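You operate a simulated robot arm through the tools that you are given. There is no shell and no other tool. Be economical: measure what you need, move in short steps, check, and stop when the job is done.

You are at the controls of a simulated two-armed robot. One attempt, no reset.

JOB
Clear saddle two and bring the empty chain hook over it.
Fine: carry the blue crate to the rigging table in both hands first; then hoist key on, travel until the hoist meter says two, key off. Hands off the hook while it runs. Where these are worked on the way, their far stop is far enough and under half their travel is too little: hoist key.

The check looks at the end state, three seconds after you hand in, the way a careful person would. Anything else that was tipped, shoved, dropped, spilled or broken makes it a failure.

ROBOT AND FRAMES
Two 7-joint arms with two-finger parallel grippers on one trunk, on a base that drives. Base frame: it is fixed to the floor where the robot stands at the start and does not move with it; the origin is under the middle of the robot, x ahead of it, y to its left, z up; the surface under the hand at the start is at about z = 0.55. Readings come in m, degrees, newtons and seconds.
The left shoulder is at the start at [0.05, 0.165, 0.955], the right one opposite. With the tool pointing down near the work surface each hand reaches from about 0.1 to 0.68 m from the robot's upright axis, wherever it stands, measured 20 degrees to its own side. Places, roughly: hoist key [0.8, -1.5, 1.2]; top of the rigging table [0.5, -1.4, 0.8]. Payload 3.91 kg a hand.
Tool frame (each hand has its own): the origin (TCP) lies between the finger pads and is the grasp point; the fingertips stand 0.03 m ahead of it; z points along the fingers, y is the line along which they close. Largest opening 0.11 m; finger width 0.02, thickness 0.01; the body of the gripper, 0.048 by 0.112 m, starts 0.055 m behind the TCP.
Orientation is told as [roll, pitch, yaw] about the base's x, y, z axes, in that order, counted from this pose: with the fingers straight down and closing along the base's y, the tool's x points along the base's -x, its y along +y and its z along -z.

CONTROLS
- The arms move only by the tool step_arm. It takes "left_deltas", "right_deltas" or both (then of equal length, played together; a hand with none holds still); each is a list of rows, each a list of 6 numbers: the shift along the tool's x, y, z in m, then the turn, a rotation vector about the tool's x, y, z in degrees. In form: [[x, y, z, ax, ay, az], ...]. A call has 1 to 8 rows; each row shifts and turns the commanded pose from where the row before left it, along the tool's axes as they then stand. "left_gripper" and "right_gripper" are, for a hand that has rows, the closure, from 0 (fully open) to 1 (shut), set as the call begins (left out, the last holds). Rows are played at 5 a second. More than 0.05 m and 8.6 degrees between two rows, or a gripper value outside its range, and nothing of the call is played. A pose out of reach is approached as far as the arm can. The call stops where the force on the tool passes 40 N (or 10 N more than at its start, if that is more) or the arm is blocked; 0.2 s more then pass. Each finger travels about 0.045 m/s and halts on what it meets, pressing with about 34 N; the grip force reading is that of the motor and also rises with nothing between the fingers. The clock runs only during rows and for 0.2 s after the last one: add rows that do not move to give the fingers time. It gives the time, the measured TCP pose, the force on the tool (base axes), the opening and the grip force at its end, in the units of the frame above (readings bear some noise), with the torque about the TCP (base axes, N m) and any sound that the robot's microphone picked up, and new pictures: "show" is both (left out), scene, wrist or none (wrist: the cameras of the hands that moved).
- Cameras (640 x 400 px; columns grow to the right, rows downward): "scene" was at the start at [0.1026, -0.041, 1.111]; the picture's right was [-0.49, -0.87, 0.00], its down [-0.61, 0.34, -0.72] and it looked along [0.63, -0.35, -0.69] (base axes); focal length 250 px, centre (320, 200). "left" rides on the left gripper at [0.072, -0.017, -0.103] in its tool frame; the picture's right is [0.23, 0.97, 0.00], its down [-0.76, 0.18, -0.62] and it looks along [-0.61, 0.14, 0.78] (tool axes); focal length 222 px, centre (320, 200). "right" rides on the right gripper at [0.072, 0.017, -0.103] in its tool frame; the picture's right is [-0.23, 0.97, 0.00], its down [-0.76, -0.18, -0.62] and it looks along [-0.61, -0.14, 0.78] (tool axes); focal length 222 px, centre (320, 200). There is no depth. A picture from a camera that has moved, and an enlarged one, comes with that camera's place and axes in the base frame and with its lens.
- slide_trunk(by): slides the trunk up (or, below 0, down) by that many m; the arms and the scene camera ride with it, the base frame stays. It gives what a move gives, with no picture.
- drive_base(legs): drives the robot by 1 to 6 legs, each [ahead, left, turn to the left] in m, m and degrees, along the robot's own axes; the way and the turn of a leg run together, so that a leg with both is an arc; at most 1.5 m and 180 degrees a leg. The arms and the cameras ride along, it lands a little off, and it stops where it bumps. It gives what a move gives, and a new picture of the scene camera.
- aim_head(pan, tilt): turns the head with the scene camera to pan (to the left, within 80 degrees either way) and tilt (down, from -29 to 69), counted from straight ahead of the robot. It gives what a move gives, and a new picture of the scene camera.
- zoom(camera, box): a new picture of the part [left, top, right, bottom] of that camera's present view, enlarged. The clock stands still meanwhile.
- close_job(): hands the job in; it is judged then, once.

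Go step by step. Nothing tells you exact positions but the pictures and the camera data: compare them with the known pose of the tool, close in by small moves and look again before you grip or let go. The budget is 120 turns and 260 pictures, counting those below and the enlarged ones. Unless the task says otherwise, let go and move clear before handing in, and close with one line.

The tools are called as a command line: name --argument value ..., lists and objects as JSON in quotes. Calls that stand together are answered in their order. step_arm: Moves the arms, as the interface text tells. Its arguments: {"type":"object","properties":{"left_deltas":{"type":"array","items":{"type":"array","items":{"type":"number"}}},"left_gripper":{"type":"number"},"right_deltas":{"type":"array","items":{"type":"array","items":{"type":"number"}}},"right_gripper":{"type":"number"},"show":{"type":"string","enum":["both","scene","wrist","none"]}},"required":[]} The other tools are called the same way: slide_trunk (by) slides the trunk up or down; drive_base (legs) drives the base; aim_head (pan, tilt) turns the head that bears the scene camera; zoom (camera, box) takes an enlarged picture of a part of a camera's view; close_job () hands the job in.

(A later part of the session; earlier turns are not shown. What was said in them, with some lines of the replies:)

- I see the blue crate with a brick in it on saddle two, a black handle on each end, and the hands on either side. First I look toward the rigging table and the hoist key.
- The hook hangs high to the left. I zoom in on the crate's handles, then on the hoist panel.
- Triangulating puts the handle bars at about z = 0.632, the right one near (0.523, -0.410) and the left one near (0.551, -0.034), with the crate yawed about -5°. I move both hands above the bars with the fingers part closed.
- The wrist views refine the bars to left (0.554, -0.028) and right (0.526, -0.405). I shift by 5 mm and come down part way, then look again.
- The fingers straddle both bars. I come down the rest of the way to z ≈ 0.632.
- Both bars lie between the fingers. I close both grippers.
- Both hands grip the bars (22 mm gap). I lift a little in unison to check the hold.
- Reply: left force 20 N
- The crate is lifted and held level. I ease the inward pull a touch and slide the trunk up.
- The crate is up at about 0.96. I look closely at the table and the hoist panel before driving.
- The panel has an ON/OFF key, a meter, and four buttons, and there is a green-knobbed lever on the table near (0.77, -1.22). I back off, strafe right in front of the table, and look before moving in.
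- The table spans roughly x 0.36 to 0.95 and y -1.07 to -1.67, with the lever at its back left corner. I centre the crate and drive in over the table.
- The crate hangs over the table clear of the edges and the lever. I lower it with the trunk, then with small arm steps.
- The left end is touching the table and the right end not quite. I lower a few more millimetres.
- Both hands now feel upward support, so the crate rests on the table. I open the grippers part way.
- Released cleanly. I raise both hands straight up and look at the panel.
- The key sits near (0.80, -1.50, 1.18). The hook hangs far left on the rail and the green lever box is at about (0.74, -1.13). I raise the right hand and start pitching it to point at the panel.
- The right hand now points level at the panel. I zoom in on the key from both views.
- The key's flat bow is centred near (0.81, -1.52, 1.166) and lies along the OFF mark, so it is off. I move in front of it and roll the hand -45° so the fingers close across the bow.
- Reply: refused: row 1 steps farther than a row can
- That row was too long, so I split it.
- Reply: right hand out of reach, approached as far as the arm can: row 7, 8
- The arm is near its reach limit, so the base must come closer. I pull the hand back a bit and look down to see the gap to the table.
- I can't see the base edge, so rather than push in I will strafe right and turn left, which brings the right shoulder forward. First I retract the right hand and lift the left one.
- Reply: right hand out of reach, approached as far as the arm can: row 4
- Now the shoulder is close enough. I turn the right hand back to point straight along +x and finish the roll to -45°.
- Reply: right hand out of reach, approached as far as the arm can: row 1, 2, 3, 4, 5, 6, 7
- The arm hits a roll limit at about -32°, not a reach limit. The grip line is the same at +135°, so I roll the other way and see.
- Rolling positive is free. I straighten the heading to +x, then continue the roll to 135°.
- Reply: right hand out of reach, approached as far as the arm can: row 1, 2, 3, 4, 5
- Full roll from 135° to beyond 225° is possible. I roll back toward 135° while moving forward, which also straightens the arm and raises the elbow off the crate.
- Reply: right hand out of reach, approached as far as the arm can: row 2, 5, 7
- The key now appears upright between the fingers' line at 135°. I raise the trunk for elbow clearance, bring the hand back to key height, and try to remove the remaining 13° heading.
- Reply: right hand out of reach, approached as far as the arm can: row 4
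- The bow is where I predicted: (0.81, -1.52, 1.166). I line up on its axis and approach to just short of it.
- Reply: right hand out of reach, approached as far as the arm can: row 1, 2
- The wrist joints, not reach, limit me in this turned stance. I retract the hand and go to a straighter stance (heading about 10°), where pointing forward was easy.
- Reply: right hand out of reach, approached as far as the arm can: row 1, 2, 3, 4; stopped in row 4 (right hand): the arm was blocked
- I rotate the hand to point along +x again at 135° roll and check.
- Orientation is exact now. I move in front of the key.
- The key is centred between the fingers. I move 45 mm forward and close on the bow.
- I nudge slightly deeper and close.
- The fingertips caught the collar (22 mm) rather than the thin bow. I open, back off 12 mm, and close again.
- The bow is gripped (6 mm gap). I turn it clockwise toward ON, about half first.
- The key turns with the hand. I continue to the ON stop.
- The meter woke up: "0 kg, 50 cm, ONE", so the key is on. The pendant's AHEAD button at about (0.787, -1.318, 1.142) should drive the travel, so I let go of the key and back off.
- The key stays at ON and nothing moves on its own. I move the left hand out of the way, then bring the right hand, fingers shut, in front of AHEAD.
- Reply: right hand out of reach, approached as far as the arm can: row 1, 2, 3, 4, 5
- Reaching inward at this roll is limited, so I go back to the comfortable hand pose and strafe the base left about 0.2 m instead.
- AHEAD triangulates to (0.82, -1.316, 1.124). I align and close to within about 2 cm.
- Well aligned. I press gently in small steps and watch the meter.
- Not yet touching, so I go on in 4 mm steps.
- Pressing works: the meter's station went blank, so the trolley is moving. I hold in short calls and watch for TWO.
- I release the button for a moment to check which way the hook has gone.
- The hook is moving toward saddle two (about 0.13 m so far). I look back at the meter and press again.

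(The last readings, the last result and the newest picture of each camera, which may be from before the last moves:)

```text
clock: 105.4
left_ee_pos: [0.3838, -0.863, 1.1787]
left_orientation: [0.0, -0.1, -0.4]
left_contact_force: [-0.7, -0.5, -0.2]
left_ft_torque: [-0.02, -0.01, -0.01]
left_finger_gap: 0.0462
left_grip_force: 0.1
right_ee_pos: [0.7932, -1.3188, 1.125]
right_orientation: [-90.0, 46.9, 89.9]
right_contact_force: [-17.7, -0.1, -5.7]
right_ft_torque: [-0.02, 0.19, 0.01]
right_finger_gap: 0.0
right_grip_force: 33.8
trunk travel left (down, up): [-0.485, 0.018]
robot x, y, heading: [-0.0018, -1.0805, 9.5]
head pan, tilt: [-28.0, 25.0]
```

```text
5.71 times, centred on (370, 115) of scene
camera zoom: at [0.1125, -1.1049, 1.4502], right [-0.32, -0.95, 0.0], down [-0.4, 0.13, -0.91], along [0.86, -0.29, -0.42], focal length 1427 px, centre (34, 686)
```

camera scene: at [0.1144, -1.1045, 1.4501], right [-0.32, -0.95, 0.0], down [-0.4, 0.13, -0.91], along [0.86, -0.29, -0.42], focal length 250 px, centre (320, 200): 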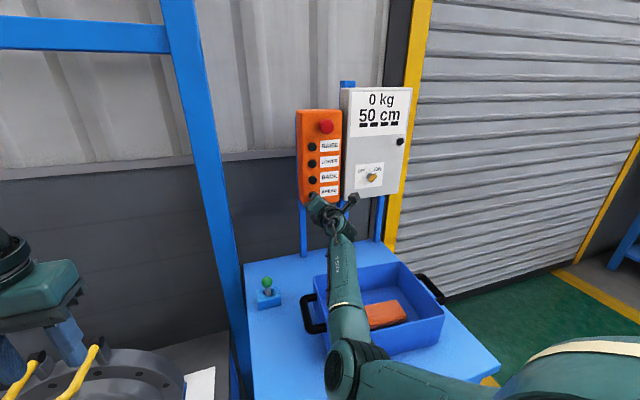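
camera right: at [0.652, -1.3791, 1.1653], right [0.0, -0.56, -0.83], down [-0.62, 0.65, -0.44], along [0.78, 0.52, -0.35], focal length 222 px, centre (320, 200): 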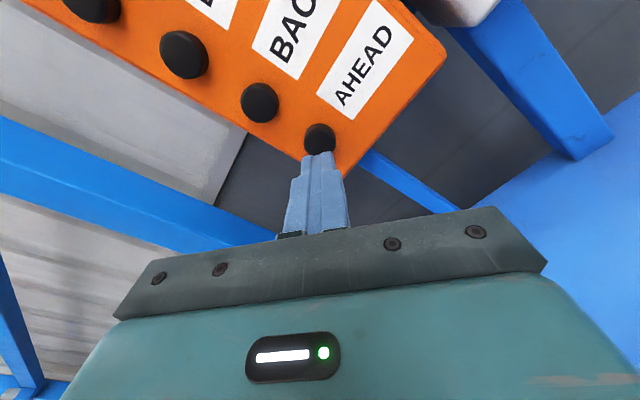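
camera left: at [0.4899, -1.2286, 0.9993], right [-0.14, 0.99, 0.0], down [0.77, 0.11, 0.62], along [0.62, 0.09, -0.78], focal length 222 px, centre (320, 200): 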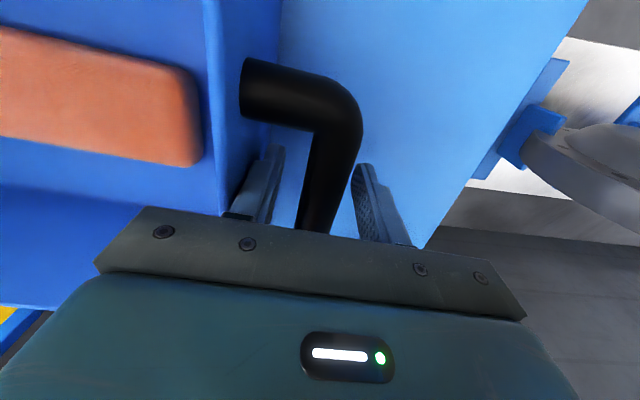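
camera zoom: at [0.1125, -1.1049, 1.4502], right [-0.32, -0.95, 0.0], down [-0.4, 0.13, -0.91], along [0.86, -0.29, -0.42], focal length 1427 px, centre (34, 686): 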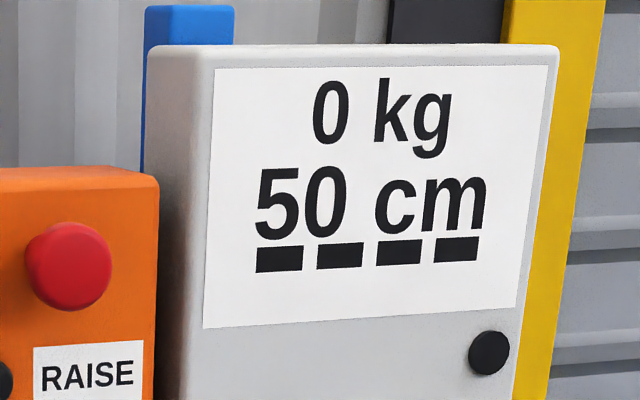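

step_arm --right_deltas '[[0, 0, 0, 0, 0, 0], [0, 0, 0, 0, 0, 0]]' --show "none"

zoom --camera "scene" --box '[320, 80, 420, 150]'

```text
clock: 106.0
left_ee_pos: [0.3832, -0.8612, 1.1784]
left_orientation: [0.1, -0.1, -0.3]
left_contact_force: [-0.5, -0.5, -0.6]
left_ft_torque: [0.01, -0.01, -0.05]
left_finger_gap: 0.0464
left_grip_force: 0.1
right_ee_pos: [0.793, -1.318, 1.1252]
right_orientation: [-90.1, 47.0, 89.9]
right_contact_force: [-16.1, -0.4, -5.7]
right_ft_torque: [0.0, 0.16, 0.0]
right_finger_gap: 0.0
right_grip_force: 34.3
trunk travel left (down, up): [-0.485, 0.018]
robot x, y, heading: [-0.003, -1.0778, 9.3]
head pan, tilt: [-28.0, 25.0]
```

```text
5.71 times, centred on (370, 115) of scene
camera zoom: at [0.1125, -1.1049, 1.4502], right [-0.32, -0.95, 0.0], down [-0.4, 0.13, -0.91], along [0.86, -0.29, -0.42], focal length 1427 px, centre (34, 686)
```

zoom: 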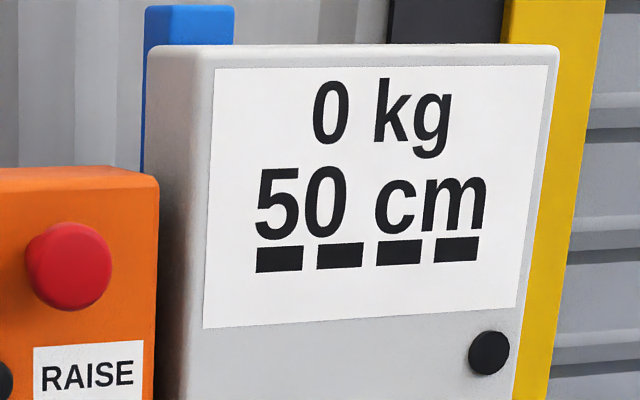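

step_arm --right_deltas '[[0, 0, 0, 0, 0, 0], [0, 0, 0, 0, 0, 0]]' --show "none"

zoom --camera "scene" --box '[320, 80, 420, 150]'

```text
clock: 106.6
left_ee_pos: [0.3829, -0.8623, 1.1786]
left_orientation: [0.1, 0.0, -0.4]
left_contact_force: [0.1, 0.3, 0.8]
left_ft_torque: [-0.01, -0.03, 0.01]
left_finger_gap: 0.0462
left_grip_force: 0.1
right_ee_pos: [0.7929, -1.3189, 1.1257]
right_orientation: [-90.2, 47.0, 89.9]
right_contact_force: [-17.6, 0.3, -5.9]
right_ft_torque: [-0.01, 0.14, 0.03]
right_finger_gap: 0.0
right_grip_force: 33.9
trunk travel left (down, up): [-0.485, 0.018]
robot x, y, heading: [-0.0034, -1.0786, 9.5]
head pan, tilt: [-28.0, 25.0]
```

```text
5.71 times, centred on (370, 115) of scene
camera zoom: at [0.1124, -1.1048, 1.4502], right [-0.32, -0.95, 0.0], down [-0.4, 0.13, -0.91], along [0.86, -0.29, -0.42], focal length 1427 px, centre (34, 686)
```

zoom: 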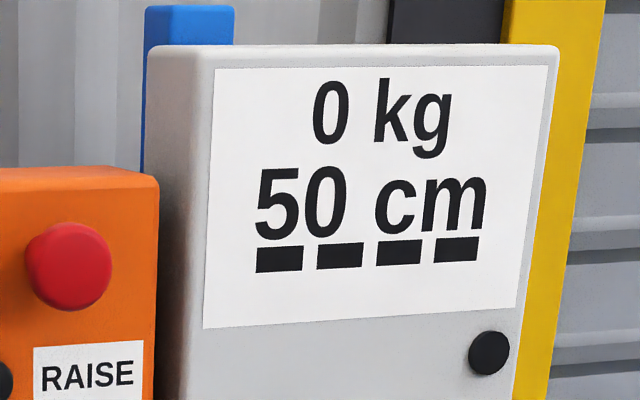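

I release and check the hook's position before going on.

step_arm --right_deltas '[[0, 0, -0.015, 0, 0, 0]]' --show "none"

aim_head --pan 30 --tilt -5

```text
clock: 107.0
left_ee_pos: [0.3848, -0.8626, 1.1778]
left_orientation: [0.1, 0.0, -0.3]
left_contact_force: [-0.2, -0.1, 0.0]
left_ft_torque: [-0.03, -0.02, -0.02]
left_finger_gap: 0.0462
left_grip_force: 0.1
right_ee_pos: [0.7802, -1.3162, 1.1266]
right_orientation: [-90.2, 47.0, 89.7]
right_contact_force: [0.4, -0.5, 0.3]
right_ft_torque: [-0.04, 0.02, -0.02]
right_finger_gap: 0.0
right_grip_force: 34.1
trunk travel left (down, up): [-0.485, 0.018]
robot x, y, heading: [-0.0017, -1.0794, 9.3]
head pan, tilt: [-28.0, 25.0]
```

```text
clock: 108.3
left_ee_pos: [0.3836, -0.8615, 1.1773]
left_orientation: [0.1, 0.0, -0.4]
left_contact_force: [0.0, -0.2, 0.0]
left_ft_torque: [0.01, 0.03, 0.03]
left_finger_gap: 0.0464
left_grip_force: 0.1
right_ee_pos: [0.7792, -1.3188, 1.1246]
right_orientation: [-89.9, 47.1, 89.9]
right_contact_force: [0.3, 0.3, 0.4]
right_ft_torque: [0.02, 0.01, 0.01]
right_finger_gap: 0.0
right_grip_force: 34.1
trunk travel left (down, up): [-0.485, 0.018]
robot x, y, heading: [-0.0005, -1.0811, 9.5]
head pan, tilt: [30.0, -5.0]
camera scene: at [0.0946, -1.0197, 1.4981], right [0.63, -0.77, 0.0], down [0.07, 0.06, -1.0], along [0.77, 0.63, 0.09], focal length 250 px, centre (320, 200)
```

scene: 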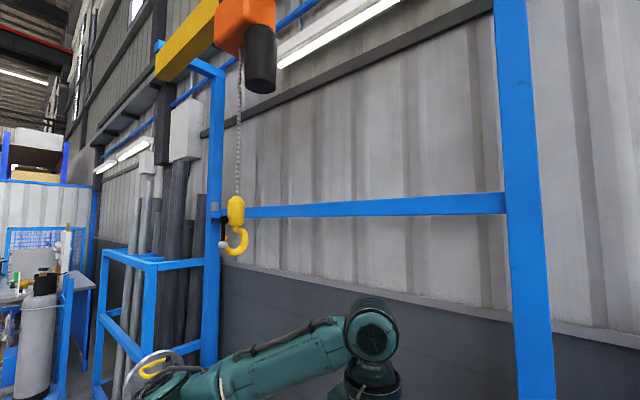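

With the hook at x ≈ 0.6 this puts it at about y = -0.22, right at saddle two. I check the meter.

aim_head --pan -28 --tilt 20

zoom --camera "scene" --box '[300, 80, 440, 168]'

```text
clock: 109.6
left_ee_pos: [0.3845, -0.8621, 1.1769]
left_orientation: [0.1, 0.0, -0.3]
left_contact_force: [0.0, 0.9, -0.7]
left_ft_torque: [-0.04, -0.01, -0.01]
left_finger_gap: 0.0462
left_grip_force: 0.1
right_ee_pos: [0.7797, -1.3169, 1.1255]
right_orientation: [-90.0, 47.0, 89.8]
right_contact_force: [0.0, -0.1, 0.3]
right_ft_torque: [-0.01, -0.01, -0.03]
right_finger_gap: 0.0
right_grip_force: 33.7
trunk travel left (down, up): [-0.485, 0.018]
robot x, y, heading: [-0.0003, -1.0777, 9.3]
head pan, tilt: [-28.0, 20.0]
camera scene: at [0.1153, -1.1048, 1.4581], right [-0.32, -0.95, 0.0], down [-0.32, 0.11, -0.94], along [0.89, -0.3, -0.34], focal length 250 px, centre (320, 200)
```

scene: 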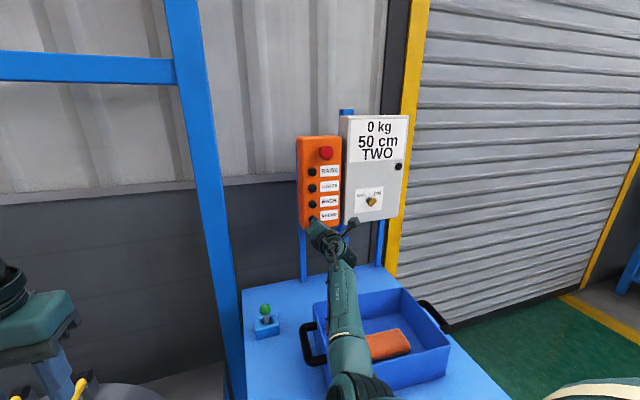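

```text
4.55 times, centred on (370, 124) of scene
camera zoom: at [0.1153, -1.1048, 1.4581], right [-0.32, -0.95, 0.0], down [-0.32, 0.11, -0.94], along [0.89, -0.3, -0.34], focal length 1135 px, centre (93, 546)
```

zoom: 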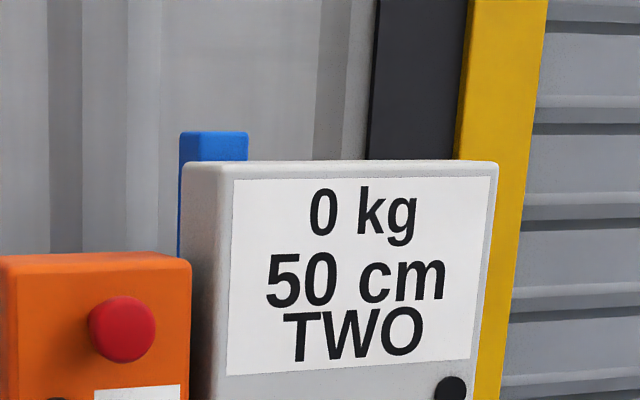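

The meter says TWO. I back off the pendant, return to key height and strafe back right for the key.

step_arm --right_deltas '[[0, 0, -0.035, 0, 0, 0], [0, 0, -0.04, 0, 0, 0], [0, 0, -0.04, 0, 0, 0], [0.0286, -0.0307, 0, 0, 0, 0], [0, 0, 0, 0, 0, 0]]' --right_gripper 0.65 --show "none"

drive_base --legs '[[-0.034, -0.2, 0]]'

zoom --camera "right" --box '[220, 40, 420, 200]'

```text
clock: 110.8
left_ee_pos: [0.3845, -0.8634, 1.1772]
left_orientation: [0.1, 0.0, -0.4]
left_contact_force: [0.2, 1.2, -0.2]
left_ft_torque: [0.01, 0.0, 0.01]
left_finger_gap: 0.0464
left_grip_force: 0.1
right_ee_pos: [0.6661, -1.3175, 1.165]
right_orientation: [-90.0, 47.3, 89.9]
right_contact_force: [-0.1, -0.6, 0.1]
right_ft_torque: [-0.02, 0.0, 0.02]
right_finger_gap: 0.0385
right_grip_force: 0.1
trunk travel left (down, up): [-0.485, 0.018]
robot x, y, heading: [-0.0035, -1.0769, 9.4]
head pan, tilt: [-28.0, 20.0]
```

```text
clock: 113.2
left_ee_pos: [0.3839, -1.0678, 1.1785]
left_orientation: [0.2, 0.0, -0.3]
left_contact_force: [-0.5, -0.2, 0.3]
left_ft_torque: [0.0, 0.02, -0.01]
left_finger_gap: 0.0463
left_grip_force: 0.1
right_ee_pos: [0.6665, -1.5238, 1.1669]
right_orientation: [-90.3, 47.2, 89.6]
right_contact_force: [0.7, -0.7, -0.8]
right_ft_torque: [-0.01, 0.03, 0.02]
right_finger_gap: 0.0383
right_grip_force: 0.0
trunk travel left (down, up): [-0.485, 0.018]
robot x, y, heading: [-0.0055, -1.2827, 9.4]
head pan, tilt: [-28.0, 20.0]
camera scene: at [0.1147, -1.3097, 1.4581], right [-0.32, -0.95, 0.0], down [-0.32, 0.11, -0.94], along [0.89, -0.3, -0.34], focal length 250 px, centre (320, 200)
```

scene: 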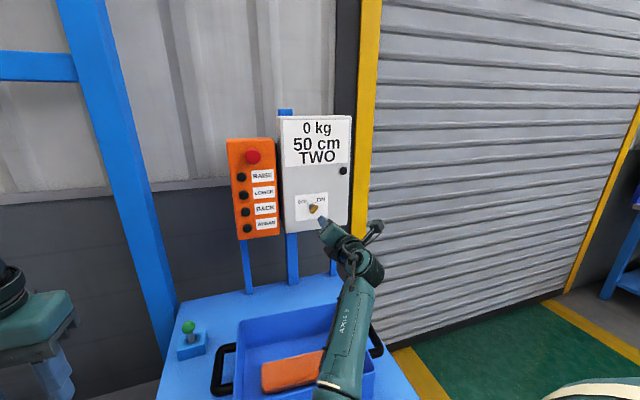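

```text
2.50 times, centred on (320, 120) of right
camera zoom: at [0.5626, -1.584, 1.2077], right [0.0, -0.56, -0.83], down [-0.62, 0.65, -0.44], along [0.79, 0.51, -0.35], focal length 555 px, centre (320, 400)
```

zoom: 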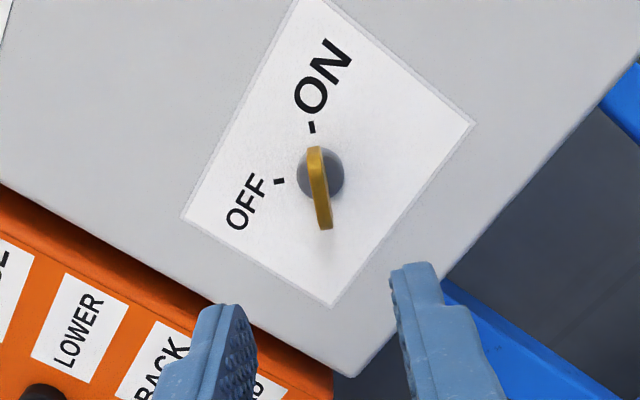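

The key is centred on the tool axis. I advance and grip the bow.

step_arm --right_deltas '[[-0.002, 0, 0.04, 0, 0, 0], [0, 0, 0.04, 0, 0, 0], [0, 0, 0.02, 0, 0, 0], [0, 0, 0.013, 0, 0, 0], [0, 0, 0, 0, 0, 0]]' --show "none"

zoom --camera "right" --box '[220, 90, 420, 250]'

```text
clock: 114.4
left_ee_pos: [0.3841, -1.0679, 1.1787]
left_orientation: [0.0, 0.0, -0.4]
left_contact_force: [-0.1, -0.6, 0.8]
left_ft_torque: [0.04, -0.01, -0.04]
left_finger_gap: 0.0464
left_grip_force: 0.2
right_ee_pos: [0.7787, -1.5209, 1.1657]
right_orientation: [-90.2, 47.2, 89.6]
right_contact_force: [-0.5, -0.5, 0.2]
right_ft_torque: [0.0, 0.02, 0.04]
right_finger_gap: 0.0386
right_grip_force: 0.0
trunk travel left (down, up): [-0.485, 0.018]
robot x, y, heading: [-0.0026, -1.2843, 9.4]
head pan, tilt: [-28.0, 20.0]
```

```text
2.50 times, centred on (320, 170) of right
camera zoom: at [0.6757, -1.5821, 1.2072], right [0.0, -0.56, -0.83], down [-0.62, 0.65, -0.44], along [0.79, 0.51, -0.35], focal length 555 px, centre (320, 275)
```

zoom: 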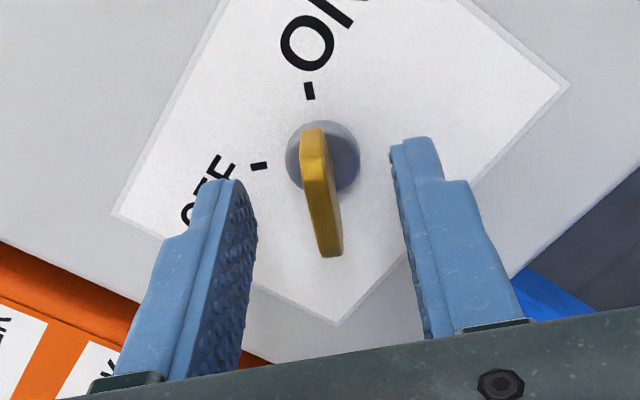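

step_arm --right_deltas '[[0, 0, 0, 0, 0, 0], [0, 0, 0, 0, 0, 0], [0, 0, 0, 0, 0, 0], [0, 0, 0, 0, 0, 0]]' --right_gripper 1 --show "none"

step_arm --right_deltas '[[0, 0, 0, 0, 0, -8], [0, 0, 0, 0, 0, -8], [0, 0, 0, 0, 0, -8], [0, 0, 0, 0, 0, -8], [0, 0, 0, 0, 0, -8], [0, 0, 0, 0, 0, -8]]' --show "none"

zoom --camera "right" --box '[220, 90, 420, 250]'

```text
clock: 115.4
left_ee_pos: [0.3839, -1.0664, 1.1764]
left_orientation: [0.1, -0.1, -0.4]
left_contact_force: [-0.5, 0.0, -0.8]
left_ft_torque: [0.01, -0.01, 0.01]
left_finger_gap: 0.0462
left_grip_force: 0.0
right_ee_pos: [0.7783, -1.5207, 1.165]
right_orientation: [-90.4, 47.2, 89.5]
right_contact_force: [-0.5, -0.5, -1.2]
right_ft_torque: [0.04, -0.14, -0.08]
right_finger_gap: 0.0058
right_grip_force: 45.2
trunk travel left (down, up): [-0.485, 0.018]
robot x, y, heading: [-0.0049, -1.2826, 9.4]
head pan, tilt: [-28.0, 20.0]
```

```text
clock: 116.8
left_ee_pos: [0.3834, -1.0658, 1.1783]
left_orientation: [0.1, 0.0, -0.4]
left_contact_force: [-0.4, 0.9, 0.0]
left_ft_torque: [-0.04, -0.03, -0.01]
left_finger_gap: 0.0461
left_grip_force: 0.1
right_ee_pos: [0.7782, -1.521, 1.1662]
right_orientation: [91.8, 84.6, -88.2]
right_contact_force: [-1.7, 1.4, -1.8]
right_ft_torque: [-0.02, -1.17, 0.37]
right_finger_gap: 0.006
right_grip_force: 45.1
trunk travel left (down, up): [-0.485, 0.018]
robot x, y, heading: [-0.0086, -1.281, 9.6]
head pan, tilt: [-28.0, 20.0]
```

```text
2.50 times, centred on (320, 170) of right
camera zoom: at [0.6757, -1.5307, 1.2392], right [0.0, -0.99, -0.14], down [-0.62, 0.11, -0.78], along [0.78, 0.08, -0.62], focal length 555 px, centre (320, 275)
```

zoom: 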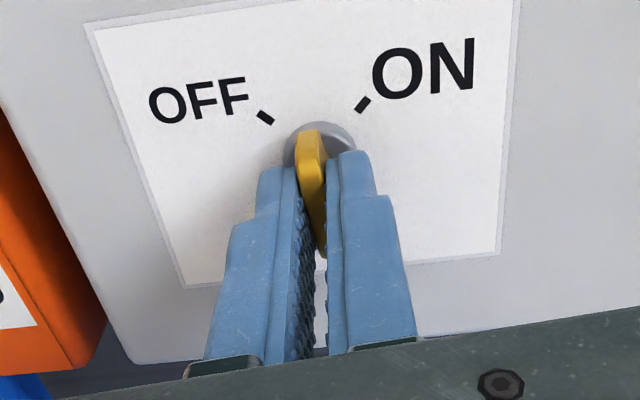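

The key is half way back. I continue to the OFF stop.

step_arm --right_deltas '[[0, 0, 0, 0, 0, -8], [0, 0, 0, 0, 0, -8], [0, 0, 0, 0, 0, -8], [0, 0, 0, 0, 0, -8], [0, 0, 0, 0, 0, -8], [0, 0, 0, 0, 0, -3]]' --show "none"

step_arm --right_deltas '[[0, 0, 0, 0, 0, 0], [0, 0, 0, 0, 0, 0], [0, 0, 0, 0, 0, 0], [0, 0, 0, 0, 0, 0]]' --right_gripper 0.6 --show "none"

step_arm --right_deltas '[[0, 0, -0.03, 0, 0, 0], [0, 0, -0.04, 0, 0, 0], [0, 0, -0.04, 0, 0, 0], [0, 0, 0, 0, 0, 0]]'

zoom --camera "right" --box '[220, 40, 420, 200]'

```text
clock: 118.2
left_ee_pos: [0.3841, -1.0663, 1.1776]
left_orientation: [0.1, 0.1, -0.4]
left_contact_force: [-0.6, 1.0, 0.1]
left_ft_torque: [0.02, -0.01, 0.01]
left_finger_gap: 0.0462
left_grip_force: 0.0
right_ee_pos: [0.7798, -1.5211, 1.1657]
right_orientation: [90.2, 41.7, -90.0]
right_contact_force: [1.6, 3.8, 0.7]
right_ft_torque: [0.03, -0.71, 1.23]
right_finger_gap: 0.0061
right_grip_force: 45.0
trunk travel left (down, up): [-0.485, 0.018]
robot x, y, heading: [-0.0075, -1.2817, 9.2]
head pan, tilt: [-28.0, 20.0]
```

```text
clock: 119.2
left_ee_pos: [0.3836, -1.068, 1.178]
left_orientation: [0.2, 0.0, -0.4]
left_contact_force: [0.1, -0.6, 0.1]
left_ft_torque: [0.03, -0.03, -0.02]
left_finger_gap: 0.0461
left_grip_force: 0.0
right_ee_pos: [0.7785, -1.5218, 1.1653]
right_orientation: [90.3, 41.8, -90.1]
right_contact_force: [0.1, 0.4, 0.1]
right_ft_torque: [-0.01, -0.01, 0.01]
right_finger_gap: 0.0438
right_grip_force: 0.1
trunk travel left (down, up): [-0.485, 0.018]
robot x, y, heading: [-0.0009, -1.2816, 9.5]
head pan, tilt: [-28.0, 20.0]
```

```text
clock: 120.2
left_ee_pos: [0.3841, -1.0674, 1.1775]
left_orientation: [0.1, 0.1, -0.4]
left_contact_force: [0.2, -0.1, 0.0]
left_ft_torque: [-0.02, 0.0, -0.02]
left_finger_gap: 0.0461
left_grip_force: 0.0
right_ee_pos: [0.6686, -1.5204, 1.1653]
right_orientation: [90.2, 41.8, -90.2]
right_contact_force: [1.2, -0.7, 0.2]
right_ft_torque: [-0.03, -0.01, 0.0]
right_finger_gap: 0.044
right_grip_force: 0.0
trunk travel left (down, up): [-0.485, 0.018]
robot x, y, heading: [-0.0024, -1.2864, 9.3]
head pan, tilt: [-28.0, 20.0]
camera scene: at [0.1152, -1.3094, 1.4581], right [-0.32, -0.95, 0.0], down [-0.32, 0.11, -0.94], along [0.89, -0.3, -0.34], focal length 250 px, centre (320, 200)
camera right: at [0.5651, -1.4782, 1.2251], right [0.0, -0.82, 0.57], down [-0.62, -0.45, -0.64], along [0.78, -0.36, -0.51], focal length 222 px, centre (320, 200)
```

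scene: 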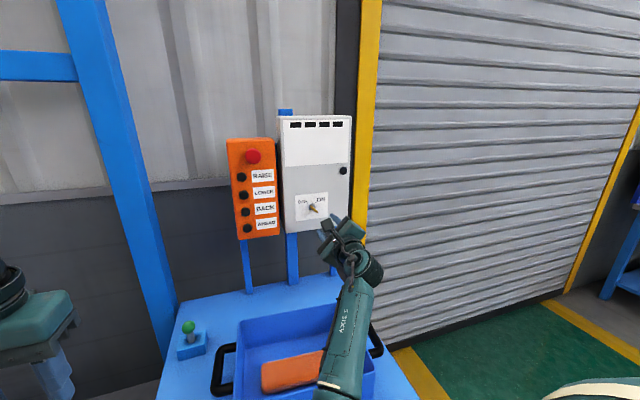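
right: 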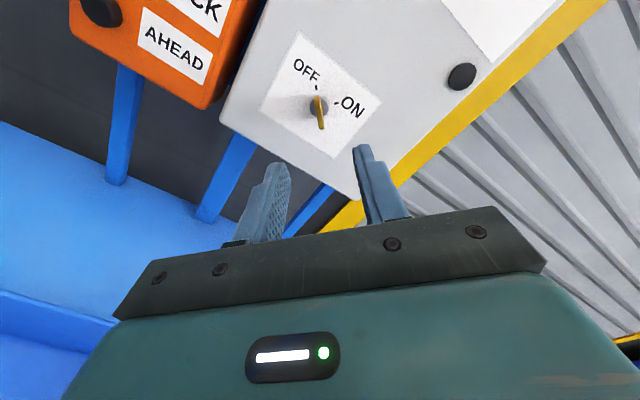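

```text
2.50 times, centred on (320, 120) of right
camera zoom: at [0.5651, -1.4782, 1.2251], right [0.0, -0.82, 0.57], down [-0.62, -0.45, -0.64], along [0.78, -0.36, -0.51], focal length 555 px, centre (320, 400)
```

zoom: 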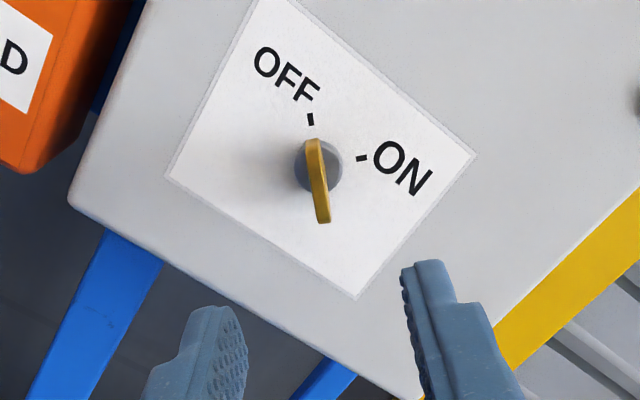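

The key is back at OFF and the meter is blank. I back the robot clear and take a last look at the crate and the hook.

drive_base --legs '[[-0.4, 0, 0]]'

aim_head --pan 35 --tilt 15

```text
clock: 122.6
left_ee_pos: [-0.0062, -1.1308, 1.1782]
left_orientation: [0.1, -0.1, -0.2]
left_contact_force: [-1.0, 0.3, 0.5]
left_ft_torque: [0.03, 0.0, 0.0]
left_finger_gap: 0.0462
left_grip_force: 0.1
right_ee_pos: [0.2799, -1.584, 1.1638]
right_orientation: [90.3, 41.8, -89.8]
right_contact_force: [-0.5, -0.7, -0.5]
right_ft_torque: [-0.01, 0.04, 0.0]
right_finger_gap: 0.0437
right_grip_force: 0.0
trunk travel left (down, up): [-0.485, 0.018]
robot x, y, heading: [-0.3933, -1.3483, 9.7]
head pan, tilt: [-28.0, 20.0]
camera scene: at [-0.275, -1.3745, 1.4582], right [-0.31, -0.95, 0.0], down [-0.32, 0.11, -0.94], along [0.89, -0.3, -0.34], focal length 250 px, centre (320, 200)
```

scene: 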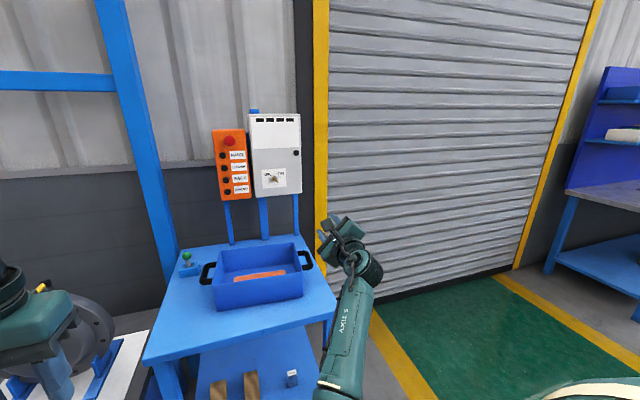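

```text
clock: 124.0
left_ee_pos: [-0.0057, -1.1298, 1.1772]
left_orientation: [0.1, 0.1, -0.2]
left_contact_force: [-0.4, -0.1, -0.2]
left_ft_torque: [0.02, -0.02, -0.01]
left_finger_gap: 0.0458
left_grip_force: 0.0
right_ee_pos: [0.2798, -1.5844, 1.1648]
right_orientation: [90.2, 41.8, -89.7]
right_contact_force: [0.5, 0.7, 0.5]
right_ft_torque: [0.01, 0.0, 0.01]
right_finger_gap: 0.0439
right_grip_force: 0.1
trunk travel left (down, up): [-0.485, 0.018]
robot x, y, heading: [-0.3897, -1.3495, 9.7]
head pan, tilt: [35.0, 15.0]
camera scene: at [-0.2964, -1.2795, 1.4663], right [0.7, -0.71, 0.0], down [-0.18, -0.18, -0.97], along [0.69, 0.68, -0.26], focal length 250 px, centre (320, 200)
```

scene: 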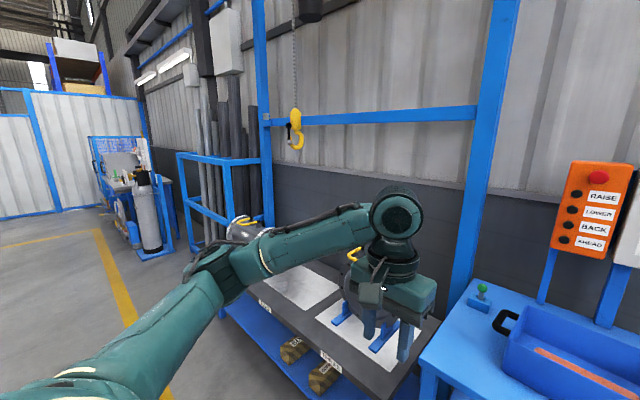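

Saddle two is empty with the hook hanging over it. The crate sits on the rigging table and both hands are clear, so I hand in.

close_job

```text
The job is handed in.
```

The job is handed in. The blue crate is on the rigging table with the brick still in it, and the empty hook hangs over cleared saddle two. The meter read TWO before I turned the hoist key off.
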